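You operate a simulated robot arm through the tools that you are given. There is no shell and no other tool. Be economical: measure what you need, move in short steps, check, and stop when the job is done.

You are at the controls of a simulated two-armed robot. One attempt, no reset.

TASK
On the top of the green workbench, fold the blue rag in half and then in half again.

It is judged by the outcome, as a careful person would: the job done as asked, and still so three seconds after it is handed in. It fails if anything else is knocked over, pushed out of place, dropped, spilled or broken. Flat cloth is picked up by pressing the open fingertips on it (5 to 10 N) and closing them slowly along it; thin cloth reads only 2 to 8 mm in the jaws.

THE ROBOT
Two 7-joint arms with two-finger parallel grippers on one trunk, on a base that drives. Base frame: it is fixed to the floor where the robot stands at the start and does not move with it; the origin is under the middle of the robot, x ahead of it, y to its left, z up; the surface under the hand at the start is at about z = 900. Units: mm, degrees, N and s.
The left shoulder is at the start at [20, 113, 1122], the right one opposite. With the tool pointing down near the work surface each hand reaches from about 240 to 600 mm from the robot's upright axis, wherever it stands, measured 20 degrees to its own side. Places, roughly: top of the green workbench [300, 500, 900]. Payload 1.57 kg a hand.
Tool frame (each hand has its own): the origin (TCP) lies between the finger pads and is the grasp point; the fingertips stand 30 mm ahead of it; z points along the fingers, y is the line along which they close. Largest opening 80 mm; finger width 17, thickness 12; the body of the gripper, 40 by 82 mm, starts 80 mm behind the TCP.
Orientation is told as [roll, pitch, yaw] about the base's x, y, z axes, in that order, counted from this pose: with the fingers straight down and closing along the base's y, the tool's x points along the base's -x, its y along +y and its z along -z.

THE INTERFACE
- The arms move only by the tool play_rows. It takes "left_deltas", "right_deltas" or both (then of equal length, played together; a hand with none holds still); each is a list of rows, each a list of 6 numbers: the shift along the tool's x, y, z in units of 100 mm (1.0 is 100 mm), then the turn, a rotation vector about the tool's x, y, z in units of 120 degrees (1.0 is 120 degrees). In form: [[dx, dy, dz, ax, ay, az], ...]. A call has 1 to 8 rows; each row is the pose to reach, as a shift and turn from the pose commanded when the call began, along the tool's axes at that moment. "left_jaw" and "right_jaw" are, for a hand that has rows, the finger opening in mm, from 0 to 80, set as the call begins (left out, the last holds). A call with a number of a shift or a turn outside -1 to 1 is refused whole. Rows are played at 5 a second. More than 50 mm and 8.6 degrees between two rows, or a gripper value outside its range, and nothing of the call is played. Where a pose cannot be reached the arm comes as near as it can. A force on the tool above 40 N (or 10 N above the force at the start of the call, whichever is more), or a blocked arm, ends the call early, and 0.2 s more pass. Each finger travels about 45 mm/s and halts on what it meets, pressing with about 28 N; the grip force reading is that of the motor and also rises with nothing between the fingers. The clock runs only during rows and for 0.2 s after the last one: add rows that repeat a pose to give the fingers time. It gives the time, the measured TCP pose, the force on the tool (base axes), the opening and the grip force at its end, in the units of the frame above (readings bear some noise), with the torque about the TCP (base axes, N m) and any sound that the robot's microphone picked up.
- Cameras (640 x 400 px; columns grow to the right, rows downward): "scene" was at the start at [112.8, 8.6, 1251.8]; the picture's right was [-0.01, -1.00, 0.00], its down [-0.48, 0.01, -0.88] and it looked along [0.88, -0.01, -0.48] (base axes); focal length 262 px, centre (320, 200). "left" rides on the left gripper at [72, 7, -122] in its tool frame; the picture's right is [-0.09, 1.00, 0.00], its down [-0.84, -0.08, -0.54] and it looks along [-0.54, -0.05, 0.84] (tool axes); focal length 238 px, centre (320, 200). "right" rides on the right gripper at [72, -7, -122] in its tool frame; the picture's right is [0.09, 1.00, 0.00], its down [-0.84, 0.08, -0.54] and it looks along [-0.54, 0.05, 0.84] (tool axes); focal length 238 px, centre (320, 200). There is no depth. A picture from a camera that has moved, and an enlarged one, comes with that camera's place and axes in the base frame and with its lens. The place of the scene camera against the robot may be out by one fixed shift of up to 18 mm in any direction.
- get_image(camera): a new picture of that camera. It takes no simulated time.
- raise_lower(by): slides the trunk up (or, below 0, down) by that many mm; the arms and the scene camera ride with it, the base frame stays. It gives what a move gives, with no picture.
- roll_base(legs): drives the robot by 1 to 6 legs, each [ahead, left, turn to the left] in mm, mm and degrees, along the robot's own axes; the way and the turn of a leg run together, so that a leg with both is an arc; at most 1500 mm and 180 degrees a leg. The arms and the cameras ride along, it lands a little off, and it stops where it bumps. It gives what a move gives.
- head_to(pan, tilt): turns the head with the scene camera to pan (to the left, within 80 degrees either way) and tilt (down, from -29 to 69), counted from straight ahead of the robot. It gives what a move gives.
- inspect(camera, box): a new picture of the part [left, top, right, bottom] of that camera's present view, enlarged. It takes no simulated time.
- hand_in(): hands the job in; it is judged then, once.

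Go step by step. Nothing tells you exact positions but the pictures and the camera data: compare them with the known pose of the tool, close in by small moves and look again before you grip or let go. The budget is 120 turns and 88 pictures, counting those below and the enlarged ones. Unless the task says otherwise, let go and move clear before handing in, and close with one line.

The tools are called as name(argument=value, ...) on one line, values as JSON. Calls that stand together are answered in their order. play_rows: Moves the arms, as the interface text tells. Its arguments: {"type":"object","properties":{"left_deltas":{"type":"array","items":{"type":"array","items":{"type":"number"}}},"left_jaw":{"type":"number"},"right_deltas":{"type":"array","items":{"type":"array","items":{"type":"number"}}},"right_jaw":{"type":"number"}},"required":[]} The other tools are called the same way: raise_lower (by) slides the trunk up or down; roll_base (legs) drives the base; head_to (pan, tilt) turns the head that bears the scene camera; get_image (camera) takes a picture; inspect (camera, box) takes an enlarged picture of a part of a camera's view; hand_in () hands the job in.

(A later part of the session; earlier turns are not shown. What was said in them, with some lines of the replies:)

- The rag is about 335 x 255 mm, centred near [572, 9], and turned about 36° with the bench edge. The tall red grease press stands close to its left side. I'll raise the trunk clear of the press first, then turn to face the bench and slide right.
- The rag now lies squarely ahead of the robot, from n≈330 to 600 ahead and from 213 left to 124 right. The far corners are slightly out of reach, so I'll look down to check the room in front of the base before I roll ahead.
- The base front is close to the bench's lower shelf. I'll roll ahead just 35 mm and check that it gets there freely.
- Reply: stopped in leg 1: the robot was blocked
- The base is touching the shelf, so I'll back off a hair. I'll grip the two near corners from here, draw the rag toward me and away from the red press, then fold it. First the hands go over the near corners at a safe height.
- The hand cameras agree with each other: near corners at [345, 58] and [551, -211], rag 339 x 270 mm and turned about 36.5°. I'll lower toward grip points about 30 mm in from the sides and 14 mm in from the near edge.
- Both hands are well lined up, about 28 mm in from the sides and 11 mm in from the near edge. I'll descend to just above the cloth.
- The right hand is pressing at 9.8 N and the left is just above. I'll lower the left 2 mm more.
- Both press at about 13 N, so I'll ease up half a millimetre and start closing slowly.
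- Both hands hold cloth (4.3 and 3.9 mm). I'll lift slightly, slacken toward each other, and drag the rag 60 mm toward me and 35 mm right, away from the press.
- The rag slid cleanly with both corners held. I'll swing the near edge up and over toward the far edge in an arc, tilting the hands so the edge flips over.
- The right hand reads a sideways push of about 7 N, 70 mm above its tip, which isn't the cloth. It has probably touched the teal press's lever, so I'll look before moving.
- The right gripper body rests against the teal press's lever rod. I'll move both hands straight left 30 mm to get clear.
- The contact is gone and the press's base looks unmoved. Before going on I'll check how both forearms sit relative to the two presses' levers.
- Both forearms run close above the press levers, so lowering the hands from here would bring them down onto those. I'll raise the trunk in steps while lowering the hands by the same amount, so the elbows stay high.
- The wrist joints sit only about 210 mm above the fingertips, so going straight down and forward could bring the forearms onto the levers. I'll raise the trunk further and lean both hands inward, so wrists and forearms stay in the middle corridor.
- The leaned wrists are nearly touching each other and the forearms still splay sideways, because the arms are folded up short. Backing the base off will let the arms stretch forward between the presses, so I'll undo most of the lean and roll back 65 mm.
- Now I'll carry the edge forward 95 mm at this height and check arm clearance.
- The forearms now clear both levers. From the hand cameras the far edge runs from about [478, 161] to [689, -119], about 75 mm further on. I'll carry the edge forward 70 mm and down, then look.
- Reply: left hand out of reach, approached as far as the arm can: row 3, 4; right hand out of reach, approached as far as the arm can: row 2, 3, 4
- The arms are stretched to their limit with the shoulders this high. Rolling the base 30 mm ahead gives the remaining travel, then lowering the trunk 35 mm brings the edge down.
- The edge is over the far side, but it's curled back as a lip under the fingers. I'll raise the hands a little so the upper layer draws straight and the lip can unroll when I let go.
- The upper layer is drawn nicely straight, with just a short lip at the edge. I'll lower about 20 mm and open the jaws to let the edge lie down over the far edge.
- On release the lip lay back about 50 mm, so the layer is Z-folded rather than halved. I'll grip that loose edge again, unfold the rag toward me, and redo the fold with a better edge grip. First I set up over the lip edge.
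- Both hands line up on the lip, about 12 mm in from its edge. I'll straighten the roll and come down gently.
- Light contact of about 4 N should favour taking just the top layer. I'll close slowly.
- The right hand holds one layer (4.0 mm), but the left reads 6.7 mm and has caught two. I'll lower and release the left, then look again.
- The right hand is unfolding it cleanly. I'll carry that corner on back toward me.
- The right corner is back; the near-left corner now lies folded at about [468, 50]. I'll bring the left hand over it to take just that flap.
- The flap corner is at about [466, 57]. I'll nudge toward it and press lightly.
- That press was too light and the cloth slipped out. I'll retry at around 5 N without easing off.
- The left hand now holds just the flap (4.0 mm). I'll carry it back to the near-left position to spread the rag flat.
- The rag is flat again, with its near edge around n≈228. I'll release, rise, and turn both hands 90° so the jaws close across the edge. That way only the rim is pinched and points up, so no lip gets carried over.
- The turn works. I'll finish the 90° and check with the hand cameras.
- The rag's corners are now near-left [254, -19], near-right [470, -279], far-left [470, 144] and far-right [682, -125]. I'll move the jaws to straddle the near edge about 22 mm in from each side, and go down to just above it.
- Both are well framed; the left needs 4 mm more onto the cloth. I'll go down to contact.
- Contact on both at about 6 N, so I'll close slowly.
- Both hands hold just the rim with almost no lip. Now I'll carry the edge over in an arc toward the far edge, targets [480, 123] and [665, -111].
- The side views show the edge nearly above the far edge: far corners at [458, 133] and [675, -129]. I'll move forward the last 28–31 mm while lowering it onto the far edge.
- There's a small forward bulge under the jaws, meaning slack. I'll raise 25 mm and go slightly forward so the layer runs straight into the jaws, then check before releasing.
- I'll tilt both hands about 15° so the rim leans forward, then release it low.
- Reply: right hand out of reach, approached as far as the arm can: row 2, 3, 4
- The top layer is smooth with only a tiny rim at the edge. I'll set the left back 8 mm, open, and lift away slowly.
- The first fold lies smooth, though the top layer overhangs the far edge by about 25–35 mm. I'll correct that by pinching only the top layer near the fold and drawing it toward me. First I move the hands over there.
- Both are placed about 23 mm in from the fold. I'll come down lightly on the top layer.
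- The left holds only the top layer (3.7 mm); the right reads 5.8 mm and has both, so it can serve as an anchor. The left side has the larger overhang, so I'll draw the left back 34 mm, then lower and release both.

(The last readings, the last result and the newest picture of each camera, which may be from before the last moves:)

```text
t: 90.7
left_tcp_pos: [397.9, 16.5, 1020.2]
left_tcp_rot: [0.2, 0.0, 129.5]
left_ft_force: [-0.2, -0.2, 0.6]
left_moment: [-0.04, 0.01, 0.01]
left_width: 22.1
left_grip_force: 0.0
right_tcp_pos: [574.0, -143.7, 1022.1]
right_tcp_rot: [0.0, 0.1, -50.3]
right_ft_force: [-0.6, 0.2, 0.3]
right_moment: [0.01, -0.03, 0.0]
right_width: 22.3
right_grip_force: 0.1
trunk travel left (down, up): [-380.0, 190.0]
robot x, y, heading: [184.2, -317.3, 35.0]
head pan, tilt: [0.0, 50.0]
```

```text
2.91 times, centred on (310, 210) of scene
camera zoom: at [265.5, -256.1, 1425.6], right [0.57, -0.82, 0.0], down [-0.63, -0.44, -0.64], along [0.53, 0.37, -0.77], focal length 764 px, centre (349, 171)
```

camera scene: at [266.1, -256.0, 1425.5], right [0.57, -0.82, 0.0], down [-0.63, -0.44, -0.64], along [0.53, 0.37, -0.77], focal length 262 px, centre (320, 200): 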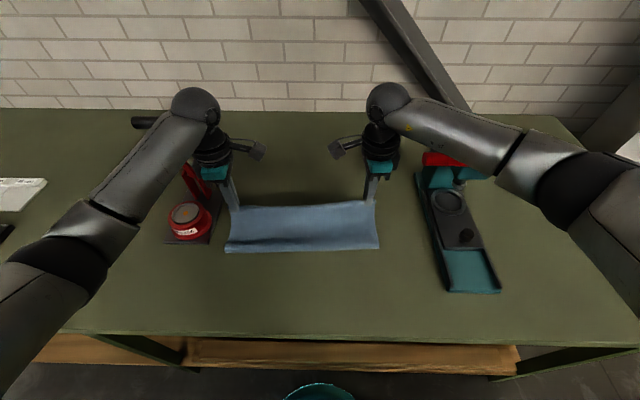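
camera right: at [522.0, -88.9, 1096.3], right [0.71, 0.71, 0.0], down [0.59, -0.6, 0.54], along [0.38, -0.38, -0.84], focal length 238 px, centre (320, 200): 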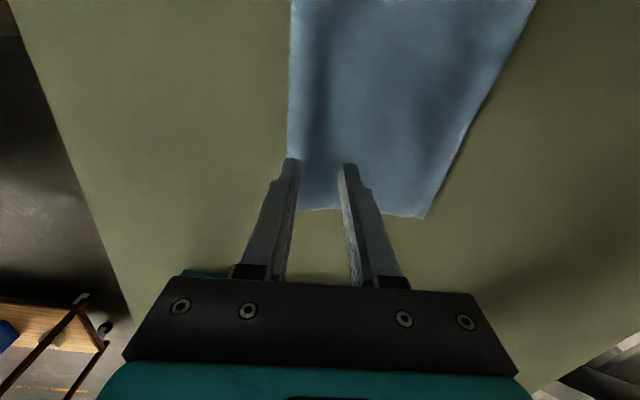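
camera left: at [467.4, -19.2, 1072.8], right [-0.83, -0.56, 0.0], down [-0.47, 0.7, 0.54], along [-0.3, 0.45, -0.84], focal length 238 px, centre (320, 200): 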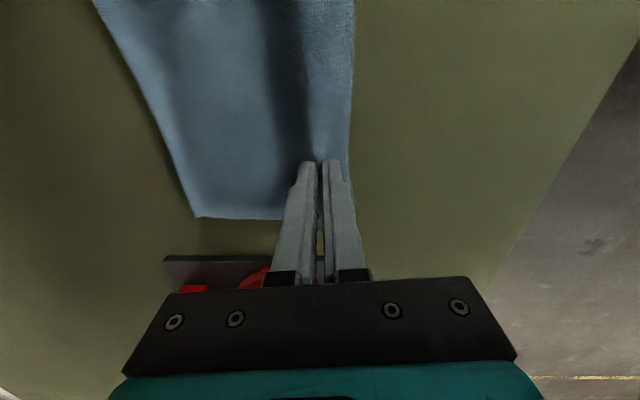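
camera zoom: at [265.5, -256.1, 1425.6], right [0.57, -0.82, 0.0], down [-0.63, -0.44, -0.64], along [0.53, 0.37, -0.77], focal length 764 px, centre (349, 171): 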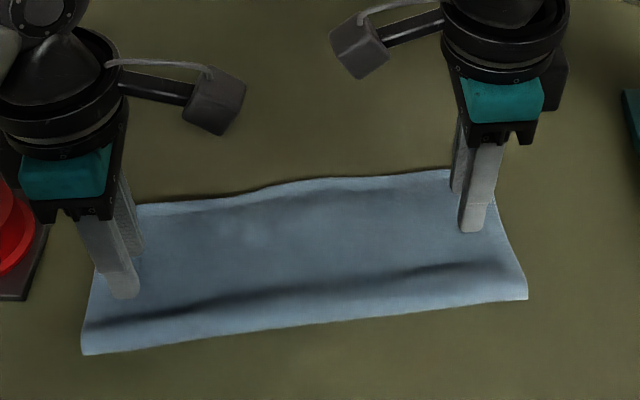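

The left side is now well aligned. I'll do the same at the right with a lighter touch, for about 18 mm, to straighten the fold line.

play_rows(right_deltas=[[0, 0, 0.4, 0, 0, 0], [0, 0, 0.75, 0, 0, 0], [0, 0, 0.82, 0, 0, 0], [0, 0, 0.84, 0, 0, 0]], right_jaw=24, left_deltas=[[0, 0.1, -0.1, 0, 0, 0], [0, 0.1, -0.2, 0, 0, 0], [0, 0.1, -0.2, 0, 0, 0], [0, 0.1, -0.2, 0, 0, 0]])

play_rows(right_deltas=[[0, 0, 0.005, 0, 0, 0], [0, 0, 0.01, 0, 0, 0]])

```text
t: 91.7
left_tcp_pos: [391.3, 10.4, 1042.1]
left_tcp_rot: [0.1, 0.1, 129.3]
left_ft_force: [0.2, 0.7, -0.1]
left_moment: [-0.04, 0.01, -0.01]
left_width: 22.2
left_grip_force: 0.0
right_tcp_pos: [573.0, -142.2, 937.9]
right_tcp_rot: [0.1, 0.1, -50.3]
right_ft_force: [-0.5, 0.6, 5.3]
right_moment: [-0.02, 0.02, -0.01]
right_width: 23.3
right_grip_force: 0.1
trunk travel left (down, up): [-380.0, 190.0]
robot x, y, heading: [181.8, -313.9, 35.0]
head pan, tilt: [0.0, 50.0]
```

```text
t: 92.3
left_tcp_pos: [390.3, 10.7, 1041.4]
left_tcp_rot: [0.0, 0.2, 129.3]
left_ft_force: [0.0, 0.5, 0.5]
left_moment: [-0.02, 0.02, 0.02]
left_width: 22.0
left_grip_force: 0.0
right_tcp_pos: [572.8, -142.5, 936.0]
right_tcp_rot: [0.1, 0.2, -50.3]
right_ft_force: [0.7, 1.5, 6.7]
right_moment: [0.01, -0.05, 0.03]
right_width: 23.6
right_grip_force: 0.1
trunk travel left (down, up): [-380.0, 190.0]
robot x, y, heading: [184.3, -316.4, 35.3]
head pan, tilt: [0.0, 50.0]
```

play_rows(right_deltas=[[0, 0, -0.015, 0, 0, 0], [0, 0, -0.015, 0, 0, 0]], right_jaw=15)

play_rows(right_deltas=[[0, 0, -0.01, 0, 0, 0], [0, 0, -0.01, 0, 0, 0]], right_jaw=8)

play_rows(right_deltas=[[0, 0, 0, 0, 0, 0], [0, 0, 0, 0, 0, 0], [0, 0, 0, 0, 0, 0]], right_jaw=0)

```text
t: 92.9
left_tcp_pos: [391.9, 9.7, 1041.9]
left_tcp_rot: [-0.1, 0.2, 129.3]
left_ft_force: [-0.2, -0.5, 0.4]
left_moment: [0.02, 0.05, 0.01]
left_width: 22.3
left_grip_force: 0.1
right_tcp_pos: [572.9, -142.8, 937.9]
right_tcp_rot: [0.0, 0.2, -50.4]
right_ft_force: [-1.4, -0.5, 3.8]
right_moment: [0.03, 0.02, 0.04]
right_width: 15.7
right_grip_force: 0.9
trunk travel left (down, up): [-380.0, 190.0]
robot x, y, heading: [181.7, -317.5, 35.1]
head pan, tilt: [0.0, 50.0]
```

```text
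t: 93.5
left_tcp_pos: [391.6, 9.3, 1040.9]
left_tcp_rot: [-0.1, 0.1, 129.3]
left_ft_force: [0.3, 0.2, -0.1]
left_moment: [0.02, 0.0, 0.0]
left_width: 22.2
left_grip_force: 0.1
right_tcp_pos: [572.1, -143.2, 937.9]
right_tcp_rot: [-0.1, 0.1, -50.3]
right_ft_force: [0.0, 0.3, 0.2]
right_moment: [-0.01, -0.01, 0.02]
right_width: 8.1
right_grip_force: 0.0
trunk travel left (down, up): [-380.0, 190.0]
robot x, y, heading: [185.0, -312.4, 34.8]
head pan, tilt: [0.0, 50.0]
```

```text
t: 94.3
left_tcp_pos: [390.7, 9.8, 1041.5]
left_tcp_rot: [-0.1, 0.2, 129.3]
left_ft_force: [-0.8, 0.0, -0.1]
left_moment: [0.03, 0.03, 0.01]
left_width: 22.0
left_grip_force: 0.1
right_tcp_pos: [572.4, -142.3, 939.4]
right_tcp_rot: [0.0, 0.0, -50.2]
right_ft_force: [0.3, 0.3, 0.2]
right_moment: [-0.01, -0.03, 0.02]
right_width: 3.6
right_grip_force: 24.6
trunk travel left (down, up): [-380.0, 190.0]
robot x, y, heading: [182.0, -315.0, 34.9]
head pan, tilt: [0.0, 50.0]
```

One layer held (3.6 mm). I'll lift slightly, draw back 20 mm, release and rise.

play_rows(right_deltas=[[0, 0, -0.1, 0, 0, 0], [0, -0.07, -0.1, 0, 0, 0], [0, -0.14, -0.1, 0, 0, 0], [0, -0.2, -0.08, 0, 0, 0], [0, -0.2, 0, 0, 0, 0]])

play_rows(right_deltas=[[0, 0, 0, 0, 0, 0], [0, 0, 0, 0, 0, 0], [0, 0, -0.2, 0, 0, 0], [0, 0, -0.5, 0, 0, 0], [0, 0.2, -0.9, 0, 0, 0]], right_jaw=22)

get_image(camera="right")

get_image(camera="left")

```text
t: 95.5
left_tcp_pos: [390.9, 10.3, 1040.4]
left_tcp_rot: [0.0, 0.3, 129.4]
left_ft_force: [-0.9, -0.3, 0.2]
left_moment: [-0.03, 0.0, 0.01]
left_width: 21.8
left_grip_force: 0.1
right_tcp_pos: [557.4, -154.4, 940.0]
right_tcp_rot: [0.0, 0.1, -50.4]
right_ft_force: [-0.1, 0.3, 0.6]
right_moment: [0.0, 0.01, 0.01]
right_width: 3.4
right_grip_force: 24.1
trunk travel left (down, up): [-380.0, 190.0]
robot x, y, heading: [181.0, -317.5, 35.1]
head pan, tilt: [0.0, 50.0]
```

```text
t: 96.7
left_tcp_pos: [391.7, 9.4, 1041.9]
left_tcp_rot: [0.0, 0.2, 129.3]
left_ft_force: [-0.7, -0.1, -0.4]
left_moment: [-0.01, -0.01, 0.02]
left_width: 22.0
left_grip_force: 0.1
right_tcp_pos: [570.9, -141.0, 1028.6]
right_tcp_rot: [0.0, 0.1, -50.3]
right_ft_force: [0.8, -0.5, 0.9]
right_moment: [0.02, 0.0, 0.01]
right_width: 22.2
right_grip_force: 0.0
trunk travel left (down, up): [-380.0, 190.0]
robot x, y, heading: [181.0, -317.5, 35.3]
head pan, tilt: [0.0, 50.0]
```

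```text
17 pictures are left
camera right: at [519.2, -90.1, 1150.7], right [0.71, 0.71, 0.0], down [0.59, -0.6, 0.54], along [0.38, -0.38, -0.84], focal length 238 px, centre (320, 200)
```

right: 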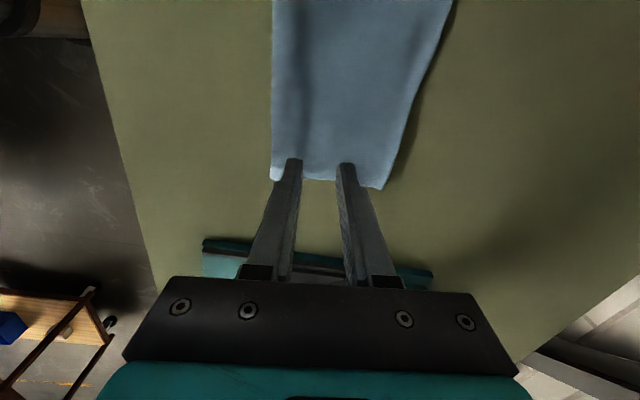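

```text
16 pictures are left
camera left: at [432.0, -47.3, 1163.5], right [-0.83, -0.56, 0.0], down [-0.47, 0.7, 0.54], along [-0.3, 0.45, -0.84], focal length 238 px, centre (320, 200)
```

left: 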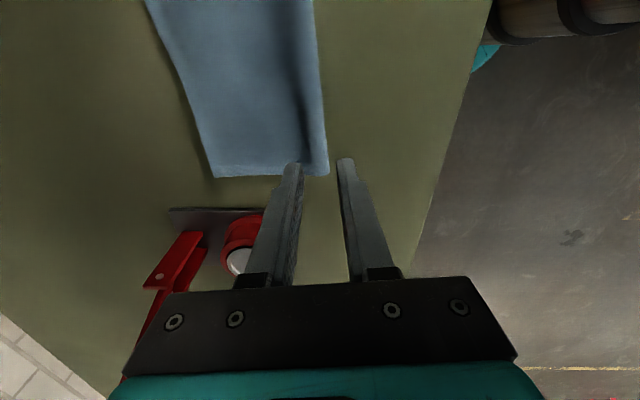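

The first fold is now clean: corners (ahead, right of the start axis) about (317,-205), (456,-208), (464,135), (337,147). The right short edge sits beside the teal lever, so before the second fold I'll pinch the folded edge with both hands and drag the rag about 75 mm toward me.

play_rows(left_deltas=[[-0.05, -0.02, 0.3, 0, 0, 0], [-0.05, -0.02, 0.6, 0, 0, 0], [-0.05, -0.02, 0.9, 0, 0, 0], [-0.05, -0.02, 0.98, 0, 0, 0]], left_jaw=26, right_deltas=[[-0.03, -0.2, 0.05, 0, 0, 0], [-0.05, -0.45, 0.3, 0, 0, 0], [-0.05, -0.45, 0.65, 0, 0, 0], [-0.05, -0.45, 0.85, 0, 0, 0]], right_jaw=26)

get_image(camera="left")

get_image(camera="right")

```text
t: 97.7
left_tcp_pos: [392.4, 14.8, 942.4]
left_tcp_rot: [-0.1, 0.2, 129.3]
left_ft_force: [0.1, 0.0, 0.4]
left_moment: [-0.01, 0.03, 0.03]
left_width: 25.7
left_grip_force: 0.0
right_tcp_pos: [539.6, -176.1, 946.2]
right_tcp_rot: [0.1, 0.2, -50.3]
right_ft_force: [0.1, 0.4, 0.0]
right_moment: [-0.02, 0.0, 0.02]
right_width: 26.2
right_grip_force: 0.1
trunk travel left (down, up): [-380.0, 190.0]
robot x, y, heading: [181.2, -315.2, 34.9]
head pan, tilt: [0.0, 50.0]
```

```text
15 pictures are left
camera left: at [432.9, -43.3, 1066.0], right [-0.83, -0.56, 0.0], down [-0.47, 0.7, 0.54], along [-0.3, 0.45, -0.84], focal length 238 px, centre (320, 200)
```

left: 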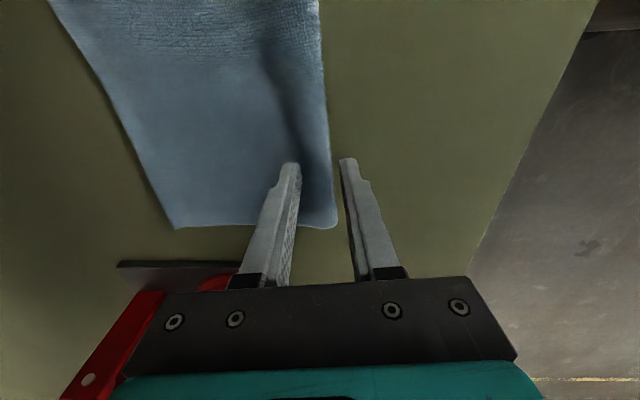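

```text
14 pictures are left
camera right: at [488.4, -124.9, 1067.5], right [0.71, 0.71, 0.0], down [0.59, -0.6, 0.54], along [0.38, -0.38, -0.84], focal length 238 px, centre (320, 200)
```

right: 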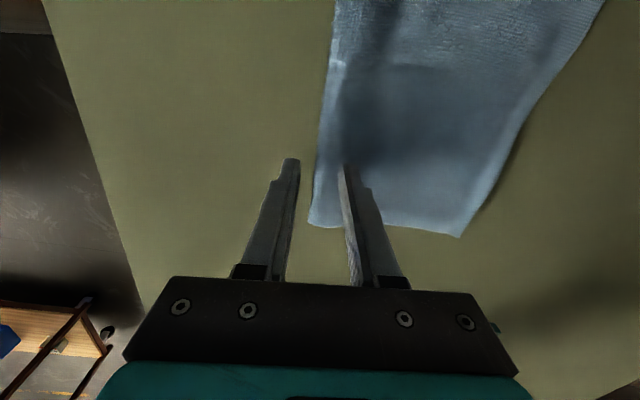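

Both straddle the folded edge. I'll lower, close in steps, and check the hold.

play_rows(left_deltas=[[0, 0, 0.04, 0, 0, 0], [0, 0, 0.075, 0, 0, 0]], right_deltas=[[0, 0, 0.06, 0, 0, 0], [0, 0, 0.11, 0, 0, 0]])

play_rows(left_deltas=[[0, 0, 0, 0, 0, 0], [0, 0, 0, 0, 0, 0]], left_jaw=16, right_deltas=[[0, 0, 0, 0, 0, 0], [0, 0, 0, 0, 0, 0]], right_jaw=16)

play_rows(left_deltas=[[0, 0, 0, 0, 0, 0], [0, 0, 0, 0, 0, 0], [0, 0, 0, 0, 0, 0]], left_jaw=0, right_deltas=[[0, 0, 0, 0, 0, 0], [0, 0, 0, 0, 0, 0], [0, 0, 0, 0, 0, 0]], right_jaw=0)

```text
t: 98.3
left_tcp_pos: [391.2, 14.3, 937.9]
left_tcp_rot: [-0.1, 0.3, 129.3]
left_ft_force: [0.8, -0.4, 2.2]
left_moment: [0.01, 0.01, -0.01]
left_width: 26.1
left_grip_force: 0.0
right_tcp_pos: [541.6, -176.0, 935.3]
right_tcp_rot: [0.3, 0.3, -50.3]
right_ft_force: [-1.0, -1.2, 11.0]
right_moment: [0.11, -0.18, 0.0]
right_width: 24.8
right_grip_force: 0.0
trunk travel left (down, up): [-380.0, 190.0]
robot x, y, heading: [182.1, -313.4, 34.7]
head pan, tilt: [0.0, 50.0]
```

```text
t: 98.9
left_tcp_pos: [391.8, 14.9, 936.1]
left_tcp_rot: [-0.1, 0.1, 129.2]
left_ft_force: [0.6, 0.3, 2.6]
left_moment: [0.03, -0.05, 0.0]
left_width: 16.8
left_grip_force: 0.4
right_tcp_pos: [541.2, -176.1, 934.7]
right_tcp_rot: [0.3, 0.2, -50.4]
right_ft_force: [3.6, 1.6, 16.2]
right_moment: [0.25, -0.31, 0.0]
right_width: 16.9
right_grip_force: 2.1
trunk travel left (down, up): [-380.0, 190.0]
robot x, y, heading: [184.9, -315.7, 35.0]
head pan, tilt: [0.0, 50.0]
```

```text
t: 99.7
left_tcp_pos: [391.0, 15.7, 937.4]
left_tcp_rot: [-0.2, 0.2, 129.3]
left_ft_force: [0.8, -0.5, 2.0]
left_moment: [-0.02, -0.07, -0.06]
left_width: 3.9
left_grip_force: 25.6
right_tcp_pos: [540.6, -175.9, 933.7]
right_tcp_rot: [0.2, 0.1, -50.3]
right_ft_force: [1.9, 4.1, 21.3]
right_moment: [0.18, -0.19, 0.0]
right_width: 5.1
right_grip_force: 25.1
trunk travel left (down, up): [-380.0, 190.0]
robot x, y, heading: [183.7, -316.2, 35.5]
head pan, tilt: [0.0, 50.0]
```

Both hold the folded rim. I'll draw the rag 75 mm toward me just above the bench.

play_rows(left_deltas=[[0, 0, -0.05, 0, 0, 0], [0, 0.12, -0.06, 0, 0, 0], [0, 0.24, -0.06, 0, 0, 0], [0, 0.36, -0.06, 0, 0, 0], [0, 0.48, -0.06, 0, 0, 0], [0, 0.6, -0.06, 0, 0, 0], [0, 0.75, -0.06, 0, 0, 0]], right_deltas=[[0, 0, -0.05, 0, 0, 0], [0, -0.12, -0.06, 0, 0, 0], [0, -0.24, -0.06, 0, 0, 0], [0, -0.36, -0.06, 0, 0, 0], [0, -0.48, -0.06, 0, 0, 0], [0, -0.6, -0.06, 0, 0, 0], [0, -0.75, -0.06, 0, 0, 0]])

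play_rows(left_deltas=[[0, 0, 0.04, 0, 0, 0], [0, 0, 0.04, 0, 0, 0], [0, 0, 0.02, 0, 0, 0], [0, 0.1, -0.3, 0, 0, 0], [0, 0.1, -0.7, 0, 0, 0], [0, 0.1, -1.0, 0, 0, 0]], left_jaw=26, right_deltas=[[0, 0, 0.03, 0, 0, 0], [0, 0, 0.03, 0, 0, 0], [0, 0, 0.02, 0, 0, 0], [0, 0, -0.3, 0, 0, 0], [0, 0, -0.7, 0, 0, 0], [0, 0, -1.0, 0, 0, 0]], right_jaw=26)

get_image(camera="scene")

get_image(camera="right")

```text
t: 101.3
left_tcp_pos: [332.7, -32.2, 942.6]
left_tcp_rot: [-0.1, 0.1, 129.3]
left_ft_force: [0.4, -0.2, 0.3]
left_moment: [-0.06, -0.01, -0.01]
left_width: 4.2
left_grip_force: 25.0
right_tcp_pos: [483.0, -224.8, 940.2]
right_tcp_rot: [0.0, 0.1, -50.2]
right_ft_force: [-1.0, 0.3, 0.5]
right_moment: [0.05, 0.04, -0.01]
right_width: 4.6
right_grip_force: 25.1
trunk travel left (down, up): [-380.0, 190.0]
robot x, y, heading: [185.4, -316.5, 34.9]
head pan, tilt: [0.0, 50.0]
```

```text
t: 102.7
left_tcp_pos: [323.0, -37.4, 1043.1]
left_tcp_rot: [0.1, 0.1, 129.3]
left_ft_force: [-0.6, 0.2, 0.6]
left_moment: [0.03, -0.03, -0.03]
left_width: 26.1
left_grip_force: 0.0
right_tcp_pos: [484.5, -223.3, 1038.0]
right_tcp_rot: [0.0, 0.1, -50.3]
right_ft_force: [1.5, 0.3, 0.3]
right_moment: [-0.01, -0.04, 0.0]
right_width: 26.2
right_grip_force: 0.0
trunk travel left (down, up): [-380.0, 190.0]
robot x, y, heading: [181.7, -316.4, 35.4]
head pan, tilt: [0.0, 50.0]
```

```text
13 pictures are left
camera scene: at [265.6, -256.1, 1425.5], right [0.57, -0.82, 0.0], down [-0.63, -0.44, -0.64], along [0.53, 0.37, -0.77], focal length 262 px, centre (320, 200)
```

scene: 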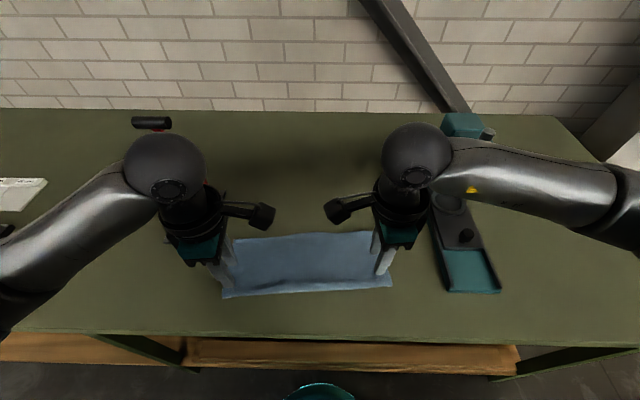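

```text
12 pictures are left
camera right: at [433.3, -173.0, 1160.4], right [0.71, 0.71, 0.0], down [0.6, -0.6, 0.54], along [0.38, -0.38, -0.84], focal length 238 px, centre (320, 200)
```

right: 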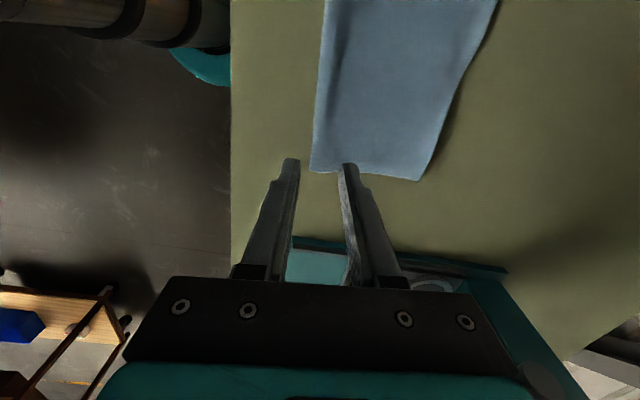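

The rag's right edge now runs from about (262,151) to (394,142), clear of the lever. For the second fold the right hand will carry that edge over to the left. I'll turn it back 90° and move the left hand up and out of the way.

play_rows(left_deltas=[[0, 0, -0.2, 0, 0, 0], [0, 0, -0.4, 0, 0, 0], [0, 0, -0.6, 0, 0, 0], [0, 0, -0.8, 0, 0, 0], [0, 0, -0.9, 0, 0, 0], [0, 0, -1.0, 0, 0, 0]], right_deltas=[[0, 0, 0, 0, 0, -0.063], [0, 0, 0, 0, 0, -0.126], [0, 0, 0, 0, 0, -0.189], [0, 0, 0, 0, 0, -0.252], [0, 0, 0, 0, 0, -0.315], [0, 0, 0, 0, 0, -0.375]])

play_rows(left_deltas=[[0, 0, -0.2, 0, 0, 0], [0, 0, -0.4, 0, 0, 0], [0, 0, -0.6, 0, 0, 0], [0, 0, -0.8, 0, 0, 0], [0, 0, -0.9, 0, 0, 0], [0, 0, -1.0, 0, 0, 0]], right_deltas=[[0, 0, 0, 0, 0, -0.063], [0, 0, 0, 0, 0, -0.126], [0, 0, 0, 0, 0, -0.189], [0, 0, 0, 0, 0, -0.252], [0, 0, 0, 0, 0, -0.315], [0, 0, 0, 0, 0, -0.375]])

play_rows(left_deltas=[[-0.25, -0.25, 0, 0, 0, 0], [-0.5, -0.5, 0, 0, 0, 0], [-0.75, -0.75, 0, 0, 0, 0], [-1.0, -1.0, 0, 0, 0, 0]])

```text
t: 104.1
left_tcp_pos: [326.6, -29.0, 1139.6]
left_tcp_rot: [0.1, 0.4, 129.1]
left_ft_force: [0.1, 0.3, 0.0]
left_moment: [-0.02, 0.01, 0.01]
left_width: 25.9
left_grip_force: 0.1
left hand out of reach, approached as far as the arm can: row 5, 6
right_tcp_pos: [483.7, -223.3, 1038.0]
right_tcp_rot: [0.2, 0.1, -5.0]
right_ft_force: [-0.2, -0.2, 0.9]
right_moment: [-0.01, -0.01, 0.05]
right_width: 25.9
right_grip_force: 0.0
trunk travel left (down, up): [-380.0, 190.0]
robot x, y, heading: [183.9, -315.7, 35.0]
head pan, tilt: [0.0, 50.0]
```

```text
t: 105.5
left_tcp_pos: [325.6, -27.2, 1238.0]
left_tcp_rot: [0.1, 0.3, 129.3]
left_ft_force: [0.1, 0.4, 0.7]
left_moment: [0.01, 0.02, 0.03]
left_width: 25.9
left_grip_force: 0.0
left hand out of reach, approached as far as the arm can: row 1, 2, 3, 4
right_tcp_pos: [483.0, -221.2, 1039.2]
right_tcp_rot: [0.1, -0.1, 39.8]
right_ft_force: [-0.5, -0.3, -1.1]
right_moment: [-0.01, 0.01, 0.0]
right_width: 25.9
right_grip_force: 0.0
trunk travel left (down, up): [-380.0, 190.0]
robot x, y, heading: [180.6, -316.4, 35.2]
head pan, tilt: [0.0, 50.0]
```

```text
t: 106.5
left_tcp_pos: [342.7, 112.4, 1239.3]
left_tcp_rot: [0.1, 0.2, 129.3]
left_ft_force: [0.4, -0.6, -0.1]
left_moment: [-0.01, -0.02, 0.01]
left_width: 26.0
left_grip_force: 0.1
right_tcp_pos: [482.5, -222.0, 1038.3]
right_tcp_rot: [0.0, 0.0, 39.7]
right_ft_force: [0.0, -0.7, -0.6]
right_moment: [-0.01, 0.01, 0.0]
right_width: 26.2
right_grip_force: 0.1
trunk travel left (down, up): [-380.0, 190.0]
robot x, y, heading: [183.8, -313.8, 35.1]
head pan, tilt: [0.0, 50.0]
```

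play_rows(left_deltas=[[-0.15, -0.2, -0.1, 0, 0, 0], [-0.3, -0.4, -0.2, 0, 0, 0], [-0.45, -0.6, -0.4, 0, 0, 0], [-0.6, -0.8, -0.4, 0, 0, 0], [-0.6, -0.8, -0.4, 0, 0, 0]], right_deltas=[[-0.2, -0.16, 0, 0, 0, 0], [-0.4, -0.33, 0, 0, 0, 0], [-0.59, -0.49, 0.1, 0, 0, 0], [-0.59, -0.49, 0.5, 0, 0, 0], [-0.59, -0.49, 0.85, 0, 0, 0]], right_jaw=24)

get_image(camera="right")

```text
t: 107.7
left_tcp_pos: [361.8, 211.8, 1278.1]
left_tcp_rot: [0.1, 0.1, 129.3]
left_ft_force: [-0.1, 0.1, 0.1]
left_moment: [0.01, -0.01, 0.0]
left_width: 25.9
left_grip_force: 0.1
right_tcp_pos: [560.9, -223.6, 954.0]
right_tcp_rot: [0.1, -0.1, 39.8]
right_ft_force: [-0.1, 0.9, 0.3]
right_moment: [0.0, 0.0, -0.02]
right_width: 24.0
right_grip_force: 0.1
trunk travel left (down, up): [-380.0, 190.0]
robot x, y, heading: [183.1, -315.6, 35.0]
head pan, tilt: [0.0, 50.0]
```

```text
11 pictures are left
camera right: at [509.1, -273.9, 1074.9], right [-0.71, 0.71, 0.0], down [0.59, 0.59, 0.54], along [0.38, 0.39, -0.84], focal length 238 px, centre (320, 200)
```

right: 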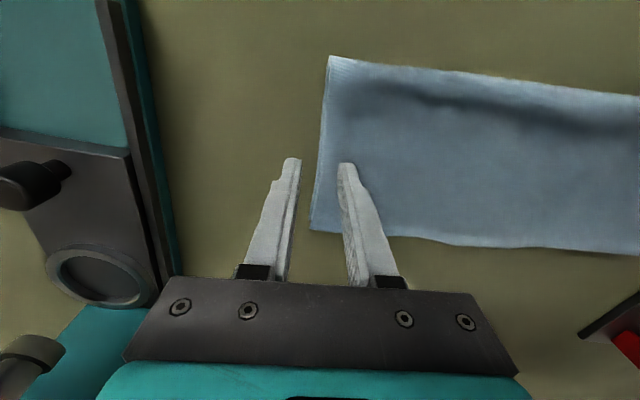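

The jaws straddle the middle of the right edge. I'll nudge 5 mm onto the cloth, lower and close on both layers.

play_rows(right_deltas=[[0, 0.05, 0.08, 0, 0, 0], [0, 0.05, 0.16, 0, 0, 0], [0, 0.05, 0.2, 0, 0, 0]])

play_rows(right_deltas=[[0, 0, 0.005, 0, 0, 0], [0, 0, 0.01, 0, 0, 0]], right_jaw=15)

play_rows(right_deltas=[[0, 0, 0, 0, 0, 0], [0, 0, 0, 0, 0, 0]], right_jaw=9)

play_rows(right_deltas=[[0, 0, 0, 0, 0, 0], [0, 0, 0, 0, 0, 0], [0, 0, 0, 0, 0, 0]], right_jaw=0)

play_rows(right_deltas=[[0, 0.05, -0.15, 0, 0, 0], [0, 0.1, -0.3, 0, 0, 0], [0, 0.2, -0.5, 0, 0, 0]])

get_image(camera="right")

```text
t: 108.5
left_tcp_pos: [361.9, 211.2, 1277.2]
left_tcp_rot: [0.0, 0.3, 129.3]
left_ft_force: [0.9, 0.7, 0.8]
left_moment: [-0.01, 0.01, 0.01]
left_width: 25.7
left_grip_force: 0.1
right_tcp_pos: [556.1, -219.1, 935.7]
right_tcp_rot: [0.2, -0.1, 39.8]
right_ft_force: [-0.9, -1.1, 8.6]
right_moment: [0.09, 0.09, 0.03]
right_width: 23.5
right_grip_force: 0.0
trunk travel left (down, up): [-380.0, 190.0]
robot x, y, heading: [180.0, -319.4, 35.0]
head pan, tilt: [0.0, 50.0]
```

```text
t: 109.1
left_tcp_pos: [362.3, 212.0, 1279.2]
left_tcp_rot: [-0.1, 0.1, 129.3]
left_ft_force: [0.7, -0.4, -0.1]
left_moment: [-0.01, 0.0, -0.01]
left_width: 26.1
left_grip_force: 0.0
right_tcp_pos: [556.3, -218.7, 934.0]
right_tcp_rot: [0.2, -0.2, 39.7]
right_ft_force: [-0.8, 1.0, 15.8]
right_moment: [0.2, 0.19, 0.04]
right_width: 16.7
right_grip_force: 0.6
trunk travel left (down, up): [-380.0, 190.0]
robot x, y, heading: [181.4, -314.4, 35.2]
head pan, tilt: [0.0, 50.0]
```

```text
t: 109.7
left_tcp_pos: [361.7, 211.9, 1277.9]
left_tcp_rot: [-0.2, 0.2, 129.3]
left_ft_force: [-0.5, -0.4, -0.5]
left_moment: [-0.01, 0.02, 0.04]
left_width: 25.9
left_grip_force: 0.1
right_tcp_pos: [556.9, -219.8, 934.1]
right_tcp_rot: [0.1, -0.2, 39.7]
right_ft_force: [0.7, 1.0, 20.0]
right_moment: [0.19, 0.13, -0.04]
right_width: 9.7
right_grip_force: 0.7
trunk travel left (down, up): [-380.0, 190.0]
robot x, y, heading: [183.5, -317.3, 35.0]
head pan, tilt: [0.0, 50.0]
```

```text
t: 110.5
left_tcp_pos: [362.4, 212.1, 1277.1]
left_tcp_rot: [-0.1, 0.3, 129.3]
left_ft_force: [0.4, 0.0, 0.6]
left_moment: [-0.03, 0.04, 0.02]
left_width: 26.2
left_grip_force: 0.1
right_tcp_pos: [556.7, -218.3, 935.1]
right_tcp_rot: [0.2, -0.2, 39.8]
right_ft_force: [-2.0, 3.3, 21.7]
right_moment: [0.23, 0.13, -0.03]
right_width: 3.8
right_grip_force: 24.4
trunk travel left (down, up): [-380.0, 190.0]
robot x, y, heading: [182.7, -317.9, 35.2]
head pan, tilt: [0.0, 50.0]
```

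```text
t: 111.3
left_tcp_pos: [362.9, 212.7, 1275.4]
left_tcp_rot: [-0.1, 0.2, 129.3]
left_ft_force: [0.3, -0.3, -0.3]
left_moment: [0.0, 0.0, -0.01]
left_width: 25.9
left_grip_force: 0.0
right_tcp_pos: [547.2, -203.7, 983.3]
right_tcp_rot: [0.1, 0.0, 39.6]
right_ft_force: [0.2, 0.1, 0.4]
right_moment: [-0.01, 0.02, -0.03]
right_width: 2.8
right_grip_force: 24.3
trunk travel left (down, up): [-380.0, 190.0]
robot x, y, heading: [180.1, -317.4, 34.9]
head pan, tilt: [0.0, 50.0]
```

```text
10 pictures are left
camera right: at [494.3, -254.0, 1105.1], right [-0.71, 0.71, 0.0], down [0.6, 0.59, 0.54], along [0.38, 0.38, -0.84], focal length 238 px, centre (320, 200)
```

right: 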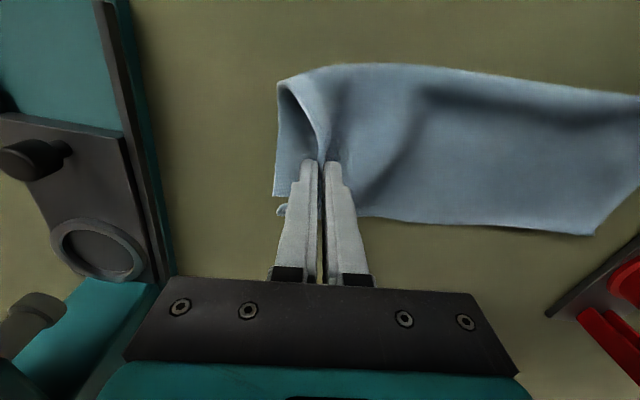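

Only the top layer came up (2.8 mm); the lower layer's edge sticks out a little under the outer finger. I'll lay it back, shift the jaws outward, open wider and try again.

play_rows(right_deltas=[[0, -0.1, 0.2, 0, 0, 0], [0, -0.2, 0.42, 0, 0, 0]])

play_rows(right_deltas=[[0, 0, 0, 0, 0, 0], [0, 0, 0, 0, 0, 0], [0, 0, -0.1, 0, 0, 0], [0, 0, -0.3, 0, 0, 0]], right_jaw=36)

get_image(camera="right")

```text
t: 111.9
left_tcp_pos: [362.7, 211.4, 1277.0]
left_tcp_rot: [-0.1, 0.2, 129.3]
left_ft_force: [0.6, -0.2, -0.4]
left_moment: [0.0, -0.05, -0.02]
left_width: 25.8
left_grip_force: 0.1
right_tcp_pos: [559.6, -220.1, 938.9]
right_tcp_rot: [0.1, -0.1, 39.7]
right_ft_force: [-0.2, 0.5, 0.6]
right_moment: [0.01, 0.03, 0.0]
right_width: 2.7
right_grip_force: 24.3
trunk travel left (down, up): [-380.0, 190.0]
robot x, y, heading: [182.4, -317.4, 35.1]
head pan, tilt: [0.0, 50.0]
```

```text
t: 112.9
left_tcp_pos: [363.2, 211.8, 1276.9]
left_tcp_rot: [0.0, 0.2, 129.2]
left_ft_force: [0.4, -0.4, 0.0]
left_moment: [0.01, 0.04, -0.01]
left_width: 25.9
left_grip_force: 0.0
right_tcp_pos: [557.3, -220.1, 971.4]
right_tcp_rot: [0.1, 0.0, 39.6]
right_ft_force: [0.9, 0.2, -0.5]
right_moment: [-0.01, 0.0, 0.0]
right_width: 36.2
right_grip_force: 0.0
trunk travel left (down, up): [-380.0, 190.0]
robot x, y, heading: [179.0, -316.0, 34.8]
head pan, tilt: [0.0, 50.0]
```

```text
9 pictures are left
camera right: at [506.5, -270.5, 1092.3], right [-0.71, 0.71, 0.0], down [0.6, 0.59, 0.54], along [0.38, 0.38, -0.84], focal length 238 px, centre (320, 200)
```

right: 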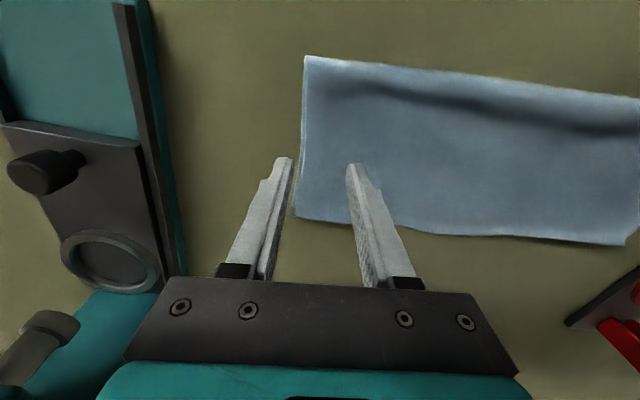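

The rag lies neat again, its right edge 17 mm outside the jaw centre. I'll shift 8 mm outward, use a 30 mm opening and press more firmly.

play_rows(right_deltas=[[0, -0.08, 0.12, 0, 0, 0], [0, -0.08, 0.25, 0, 0, 0], [0, -0.08, 0.35, 0, 0, 0], [0, -0.08, 0.375, 0, 0, 0]], right_jaw=32)

play_rows(right_deltas=[[0, 0, 0.005, 0, 0, 0], [0, 0, 0.01, 0, 0, 0]], right_jaw=22)

play_rows(right_deltas=[[0, 0, 0, 0, 0, 0], [0, 0, 0, 0, 0, 0]], right_jaw=13)

play_rows(right_deltas=[[0, 0, 0, 0, 0, 0], [0, 0, 0, 0, 0, 0], [0, 0, 0, 0, 0, 0], [0, 0, 0, 0, 0, 0]], right_jaw=0)

```text
t: 113.9
left_tcp_pos: [362.5, 211.5, 1276.5]
left_tcp_rot: [-0.1, 0.2, 129.3]
left_ft_force: [-0.2, -0.3, 0.3]
left_moment: [0.02, 0.02, 0.02]
left_width: 26.2
left_grip_force: 0.0
right_tcp_pos: [560.9, -224.5, 933.6]
right_tcp_rot: [0.2, -0.2, 39.7]
right_ft_force: [-1.1, -2.6, 13.0]
right_moment: [0.16, 0.23, 0.04]
right_width: 31.8
right_grip_force: 0.1
trunk travel left (down, up): [-380.0, 190.0]
robot x, y, heading: [181.4, -316.2, 35.0]
head pan, tilt: [0.0, 50.0]
```

```text
t: 114.5
left_tcp_pos: [360.4, 209.8, 1278.3]
left_tcp_rot: [0.0, 0.2, 129.3]
left_ft_force: [0.5, 0.3, -0.3]
left_moment: [-0.03, 0.01, 0.03]
left_width: 26.0
left_grip_force: 0.1
right_tcp_pos: [559.8, -223.5, 933.9]
right_tcp_rot: [0.3, -0.2, 39.8]
right_ft_force: [-4.6, -1.6, 29.7]
right_moment: [0.37, 0.48, 0.07]
right_width: 23.7
right_grip_force: 1.1
trunk travel left (down, up): [-380.0, 190.0]
robot x, y, heading: [183.4, -318.2, 34.9]
head pan, tilt: [0.0, 50.0]
```

```text
t: 115.1
left_tcp_pos: [360.9, 211.0, 1277.2]
left_tcp_rot: [-0.1, 0.2, 129.3]
left_ft_force: [0.4, 0.4, -0.1]
left_moment: [-0.02, -0.04, -0.03]
left_width: 26.3
left_grip_force: 0.1
right_tcp_pos: [561.2, -223.7, 934.5]
right_tcp_rot: [0.2, -0.4, 39.6]
right_ft_force: [-4.3, 3.3, 32.3]
right_moment: [0.41, 0.41, 0.03]
right_width: 15.6
right_grip_force: 3.1
trunk travel left (down, up): [-380.0, 190.0]
robot x, y, heading: [183.7, -317.5, 34.8]
head pan, tilt: [0.0, 50.0]
```

```text
t: 116.1
left_tcp_pos: [360.4, 211.5, 1277.7]
left_tcp_rot: [-0.1, 0.2, 129.3]
left_ft_force: [-0.5, -0.6, 0.1]
left_moment: [0.01, 0.0, -0.01]
left_width: 25.8
left_grip_force: 0.1
right_tcp_pos: [560.9, -223.3, 934.2]
right_tcp_rot: [0.2, -0.4, 39.7]
right_ft_force: [-4.0, 6.3, 30.3]
right_moment: [0.4, 0.38, 0.0]
right_width: 5.9
right_grip_force: 26.2
trunk travel left (down, up): [-380.0, 190.0]
robot x, y, heading: [182.7, -314.5, 35.1]
head pan, tilt: [0.0, 50.0]
```

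5.9 mm this time, which suggests both layers. I'll lift and look.

play_rows(right_deltas=[[0, 0.05, -0.15, 0, 0, 0], [0, 0.1, -0.3, 0, 0, 0], [0, 0.25, -0.55, 0, 0, 0]])

get_image(camera="right")

```text
t: 116.9
left_tcp_pos: [363.3, 211.5, 1278.5]
left_tcp_rot: [0.1, 0.2, 129.3]
left_ft_force: [0.3, -0.9, 0.0]
left_moment: [0.01, -0.04, -0.03]
left_width: 25.9
left_grip_force: 0.2
right_tcp_pos: [545.3, -204.2, 983.7]
right_tcp_rot: [0.0, 0.1, 39.8]
right_ft_force: [-0.9, 0.1, 0.6]
right_moment: [0.0, 0.03, 0.0]
right_width: 5.5
right_grip_force: 25.7
trunk travel left (down, up): [-380.0, 190.0]
robot x, y, heading: [179.7, -316.1, 35.2]
head pan, tilt: [0.0, 50.0]
```

```text
8 pictures are left
camera right: at [493.3, -254.7, 1106.6], right [-0.71, 0.71, 0.0], down [0.6, 0.59, 0.54], along [0.38, 0.38, -0.84], focal length 238 px, centre (320, 200)
```

right: 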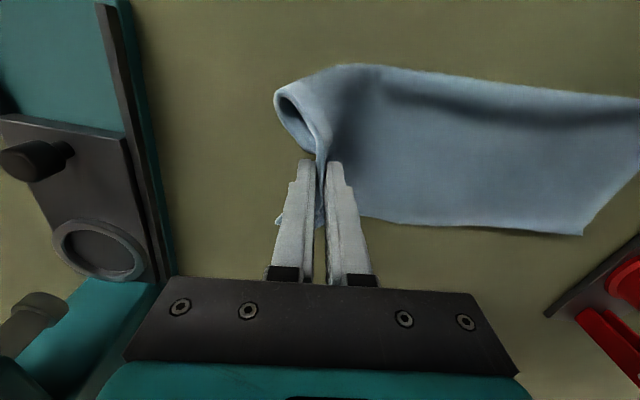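

Both layers are held now. I'll swing the right edge over to the left in an arc, leaning the hand left near the end so the rim flips over.

play_rows(right_deltas=[[0, 0.12, -0.2, 0, 0, 0], [0, 0.32, -0.4, 0, 0, 0], [-0.01, 0.52, -0.55, 0, 0, 0], [-0.02, 0.74, -0.64, 0, 0, 0], [-0.02, 0.95, -0.68, 0, 0, 0]])

play_rows(right_deltas=[[0, 0.2, -0.02, 0, 0, 0], [-0.01, 0.4, 0.0, 0, 0, 0], [-0.01, 0.6, 0.06, 0, 0, 0], [-0.02, 0.8, 0.15, 0, 0, 0], [-0.02, 0.98, 0.26, 0, 0, 0]])

play_rows(right_deltas=[[0, 0.18, 0.1, 0.05, 0, 0], [-0.01, 0.36, 0.2, 0.1, 0, 0], [-0.01, 0.54, 0.32, 0.15, 0, 0], [-0.01, 0.66, 0.46, 0.2, 0, 0]])

get_image(camera="scene")

```text
t: 118.1
left_tcp_pos: [363.3, 211.3, 1276.3]
left_tcp_rot: [0.0, 0.2, 129.3]
left_ft_force: [0.6, 0.2, 0.1]
left_moment: [0.02, 0.0, -0.01]
left_width: 25.8
left_grip_force: 0.0
right_tcp_pos: [487.3, -131.9, 1055.0]
right_tcp_rot: [0.1, 0.0, 39.7]
right_ft_force: [0.0, 0.7, 0.4]
right_moment: [0.0, -0.02, 0.0]
right_width: 5.1
right_grip_force: 25.2
trunk travel left (down, up): [-380.0, 190.0]
robot x, y, heading: [184.2, -316.3, 34.9]
head pan, tilt: [0.0, 50.0]
```

```text
t: 119.3
left_tcp_pos: [363.3, 211.5, 1278.2]
left_tcp_rot: [0.0, 0.2, 129.2]
left_ft_force: [0.2, 1.1, -0.2]
left_moment: [-0.07, -0.01, 0.01]
left_width: 26.0
left_grip_force: 0.0
right_tcp_pos: [424.3, -54.8, 1027.2]
right_tcp_rot: [0.1, -0.2, 39.7]
right_ft_force: [-0.2, -0.1, -1.0]
right_moment: [0.04, 0.03, -0.01]
right_width: 5.6
right_grip_force: 25.7
trunk travel left (down, up): [-380.0, 190.0]
robot x, y, heading: [183.8, -315.2, 35.1]
head pan, tilt: [0.0, 50.0]
```

```text
t: 120.3
left_tcp_pos: [364.4, 210.9, 1277.5]
left_tcp_rot: [-0.1, 0.1, 129.3]
left_ft_force: [-0.5, -0.9, 0.2]
left_moment: [0.01, 0.04, -0.02]
left_width: 25.9
left_grip_force: 0.1
right_tcp_pos: [397.3, -22.2, 980.2]
right_tcp_rot: [-23.9, 0.0, 39.7]
right_ft_force: [-0.1, -0.1, 0.9]
right_moment: [0.07, 0.06, 0.03]
right_width: 5.3
right_grip_force: 25.0
right hand out of reach, approached as far as the arm can: row 4
trunk travel left (down, up): [-380.0, 190.0]
robot x, y, heading: [182.4, -313.9, 35.0]
head pan, tilt: [0.0, 50.0]
```

```text
7 pictures are left
camera scene: at [266.7, -257.1, 1425.5], right [0.57, -0.82, 0.0], down [-0.63, -0.44, -0.64], along [0.53, 0.37, -0.77], focal length 262 px, centre (320, 200)
```

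scene: 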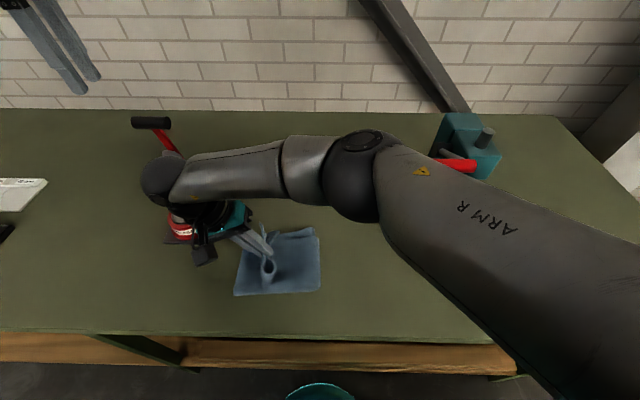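

The folded stack is forming well: left edge at t≈-172, new fold at t≈0. The edge still has about 50 mm to go, so I'll reduce the lean to regain reach and move left and down.

play_rows(right_deltas=[[0, 0.15, 0.02, -0.045, 0, 0], [0, 0.3, 0.04, -0.09, 0, 0], [0, 0.47, 0.06, -0.13, 0, 0], [0, 0.47, 0.06, -0.13, 0, 0]])

get_image(camera="right")

```text
t: 121.3
left_tcp_pos: [362.4, 211.3, 1278.9]
left_tcp_rot: [0.1, 0.1, 129.3]
left_ft_force: [0.1, -1.3, 0.8]
left_moment: [-0.01, 0.01, 0.0]
left_width: 25.9
left_grip_force: 0.1
right_tcp_pos: [371.9, 10.7, 957.0]
right_tcp_rot: [-8.2, 0.0, 39.7]
right_ft_force: [0.3, 0.1, 0.2]
right_moment: [-0.06, -0.05, -0.02]
right_width: 5.2
right_grip_force: 25.4
trunk travel left (down, up): [-380.0, 190.0]
robot x, y, heading: [183.2, -313.3, 35.1]
head pan, tilt: [0.0, 50.0]
```

```text
6 pictures are left
camera right: at [308.8, -26.5, 1077.7], right [-0.7, 0.7, -0.14], down [0.55, 0.65, 0.53], along [0.46, 0.29, -0.84], focal length 238 px, centre (320, 200)
```

right: 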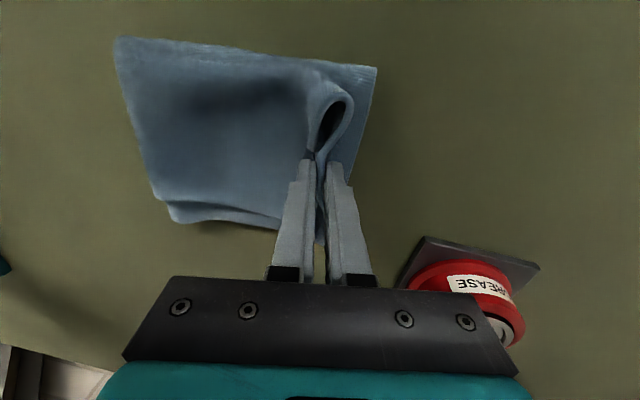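

The view shows the rag's left edge about 20 mm beyond the jaws, with the fold near the middle. I'll move 7 mm further left, lower 10 mm and release gently.

play_rows(right_deltas=[[0, 0.05, 0.05, 0, 0, 0], [0, 0.08, 0.1, 0, 0, 0], [0, 0.08, 0.1, 0, 0, 0]])

play_rows(right_deltas=[[0, 0, 0, 0, 0, 0], [0, 0, 0, 0, 0, 0], [0, 0, -0.1, 0, 0, 0], [0, 0, -0.3, 0, 0, 0], [0, 0, -0.6, 0, 0, 0], [0, 0, -0.9, 0, 0, 0]], right_jaw=18)

get_image(camera="right")

```text
t: 122.1
left_tcp_pos: [363.3, 211.4, 1278.3]
left_tcp_rot: [0.0, 0.1, 129.3]
left_ft_force: [0.3, 0.5, 0.3]
left_moment: [-0.01, 0.02, 0.03]
left_width: 26.1
left_grip_force: 0.0
right_tcp_pos: [366.6, 15.2, 945.1]
right_tcp_rot: [-8.2, -0.2, 39.8]
right_ft_force: [0.1, -0.6, 3.3]
right_moment: [-0.1, -0.09, 0.02]
right_width: 5.1
right_grip_force: 25.0
trunk travel left (down, up): [-380.0, 190.0]
robot x, y, heading: [180.7, -314.1, 35.2]
head pan, tilt: [0.0, 50.0]
```

```text
t: 123.5
left_tcp_pos: [362.9, 211.4, 1277.5]
left_tcp_rot: [0.0, 0.2, 129.4]
left_ft_force: [0.1, 0.6, 0.5]
left_moment: [0.0, -0.01, 0.03]
left_width: 26.0
left_grip_force: 0.1
right_tcp_pos: [358.0, 26.2, 1035.7]
right_tcp_rot: [-8.1, 0.0, 39.7]
right_ft_force: [0.5, 0.8, -0.1]
right_moment: [0.0, 0.01, 0.02]
right_width: 17.9
right_grip_force: 0.0
trunk travel left (down, up): [-380.0, 190.0]
robot x, y, heading: [185.9, -316.1, 35.0]
head pan, tilt: [0.0, 50.0]
```

```text
5 pictures are left
camera right: at [295.4, -11.4, 1157.6], right [-0.7, 0.7, -0.14], down [0.55, 0.65, 0.52], along [0.46, 0.29, -0.84], focal length 238 px, centre (320, 200)
```

right: 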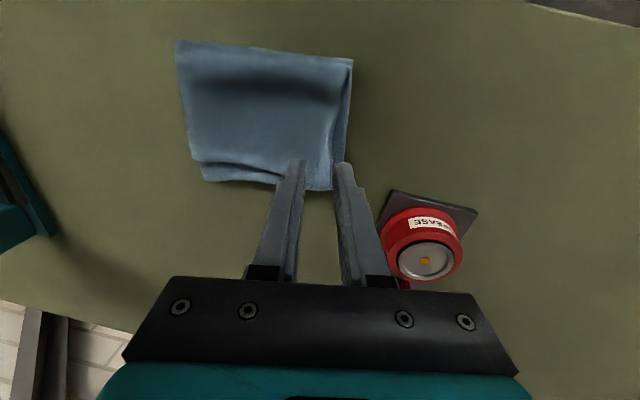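

The rag is now in quarters, with the edges lined up closely. I'll raise the right hand clear and take a final look.

play_rows(right_deltas=[[0, 0, -0.25, 0, 0, 0], [0, 0, -0.5, 0, 0, 0], [0, -0.05, -0.75, 0, 0, 0], [0, -0.1, -0.95, 0, 0, 0]])

roll_base(legs=[[-150, 0, 0]])

get_image(camera="scene")

```text
t: 124.5
left_tcp_pos: [362.8, 210.7, 1276.4]
left_tcp_rot: [0.1, 0.2, 129.3]
left_ft_force: [-0.2, -0.4, -0.6]
left_moment: [-0.04, 0.03, -0.01]
left_width: 25.8
left_grip_force: 0.0
right_tcp_pos: [355.1, 27.9, 1130.3]
right_tcp_rot: [-8.3, 0.0, 39.8]
right_ft_force: [-0.4, -0.1, 0.6]
right_moment: [0.0, 0.03, 0.02]
right_width: 17.9
right_grip_force: 0.0
trunk travel left (down, up): [-380.0, 190.0]
robot x, y, heading: [181.2, -314.8, 35.0]
head pan, tilt: [0.0, 50.0]
```

```text
t: 125.9
left_tcp_pos: [237.2, 123.4, 1277.9]
left_tcp_rot: [-0.2, 0.2, 129.4]
left_ft_force: [-0.7, -0.3, -0.4]
left_moment: [0.01, -0.05, 0.0]
left_width: 26.2
left_grip_force: 0.0
right_tcp_pos: [230.1, -59.9, 1129.4]
right_tcp_rot: [-8.3, -0.1, 39.6]
right_ft_force: [-0.7, -0.2, 0.5]
right_moment: [-0.01, -0.01, -0.04]
right_width: 18.0
right_grip_force: 0.1
trunk travel left (down, up): [-380.0, 190.0]
robot x, y, heading: [59.5, -404.3, 35.4]
head pan, tilt: [0.0, 50.0]
```

```text
4 pictures are left
camera scene: at [140.3, -344.3, 1425.6], right [0.57, -0.82, 0.0], down [-0.63, -0.44, -0.64], along [0.53, 0.37, -0.77], focal length 262 px, centre (320, 200)
```

scene: 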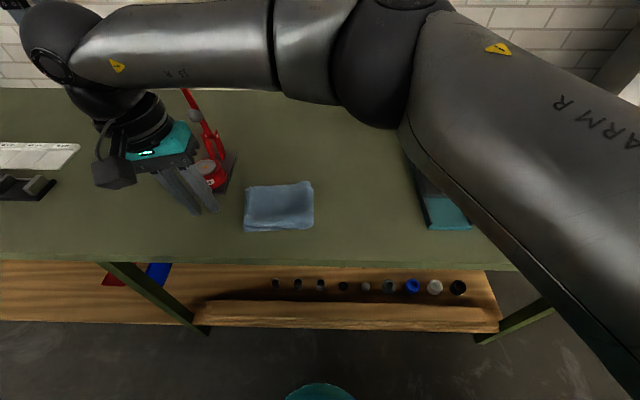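

inspect(camera="scene", box=[160, 150, 380, 270])

```text
2.91 times, centred on (270, 210) of scene
camera zoom: at [140.3, -344.3, 1425.6], right [0.57, -0.82, 0.0], down [-0.63, -0.44, -0.64], along [0.53, 0.37, -0.77], focal length 764 px, centre (466, 171)
```

zoom: 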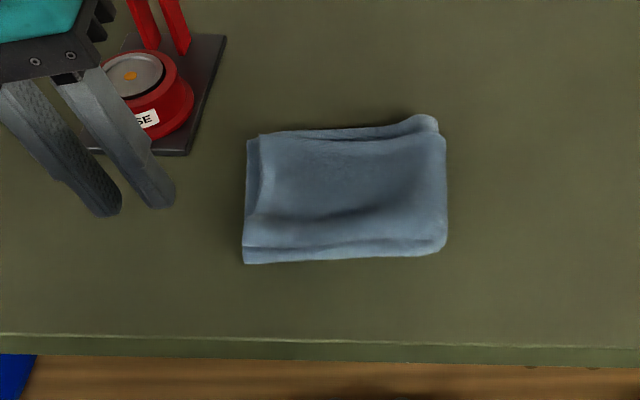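

The rag lies flat on the bench, folded neatly in quarters. Both hands are clear, and both presses are standing where they were.

hand_in()

```text
The job is handed in.
```

The blue rag is folded in half and then in half again, lying flat on the green workbench with its edges aligned to within about 10 mm. The right gripper touched the teal press's lever lightly (about 8 N) during the first fold, but in the last picture where I could see the press it was still standing in place.
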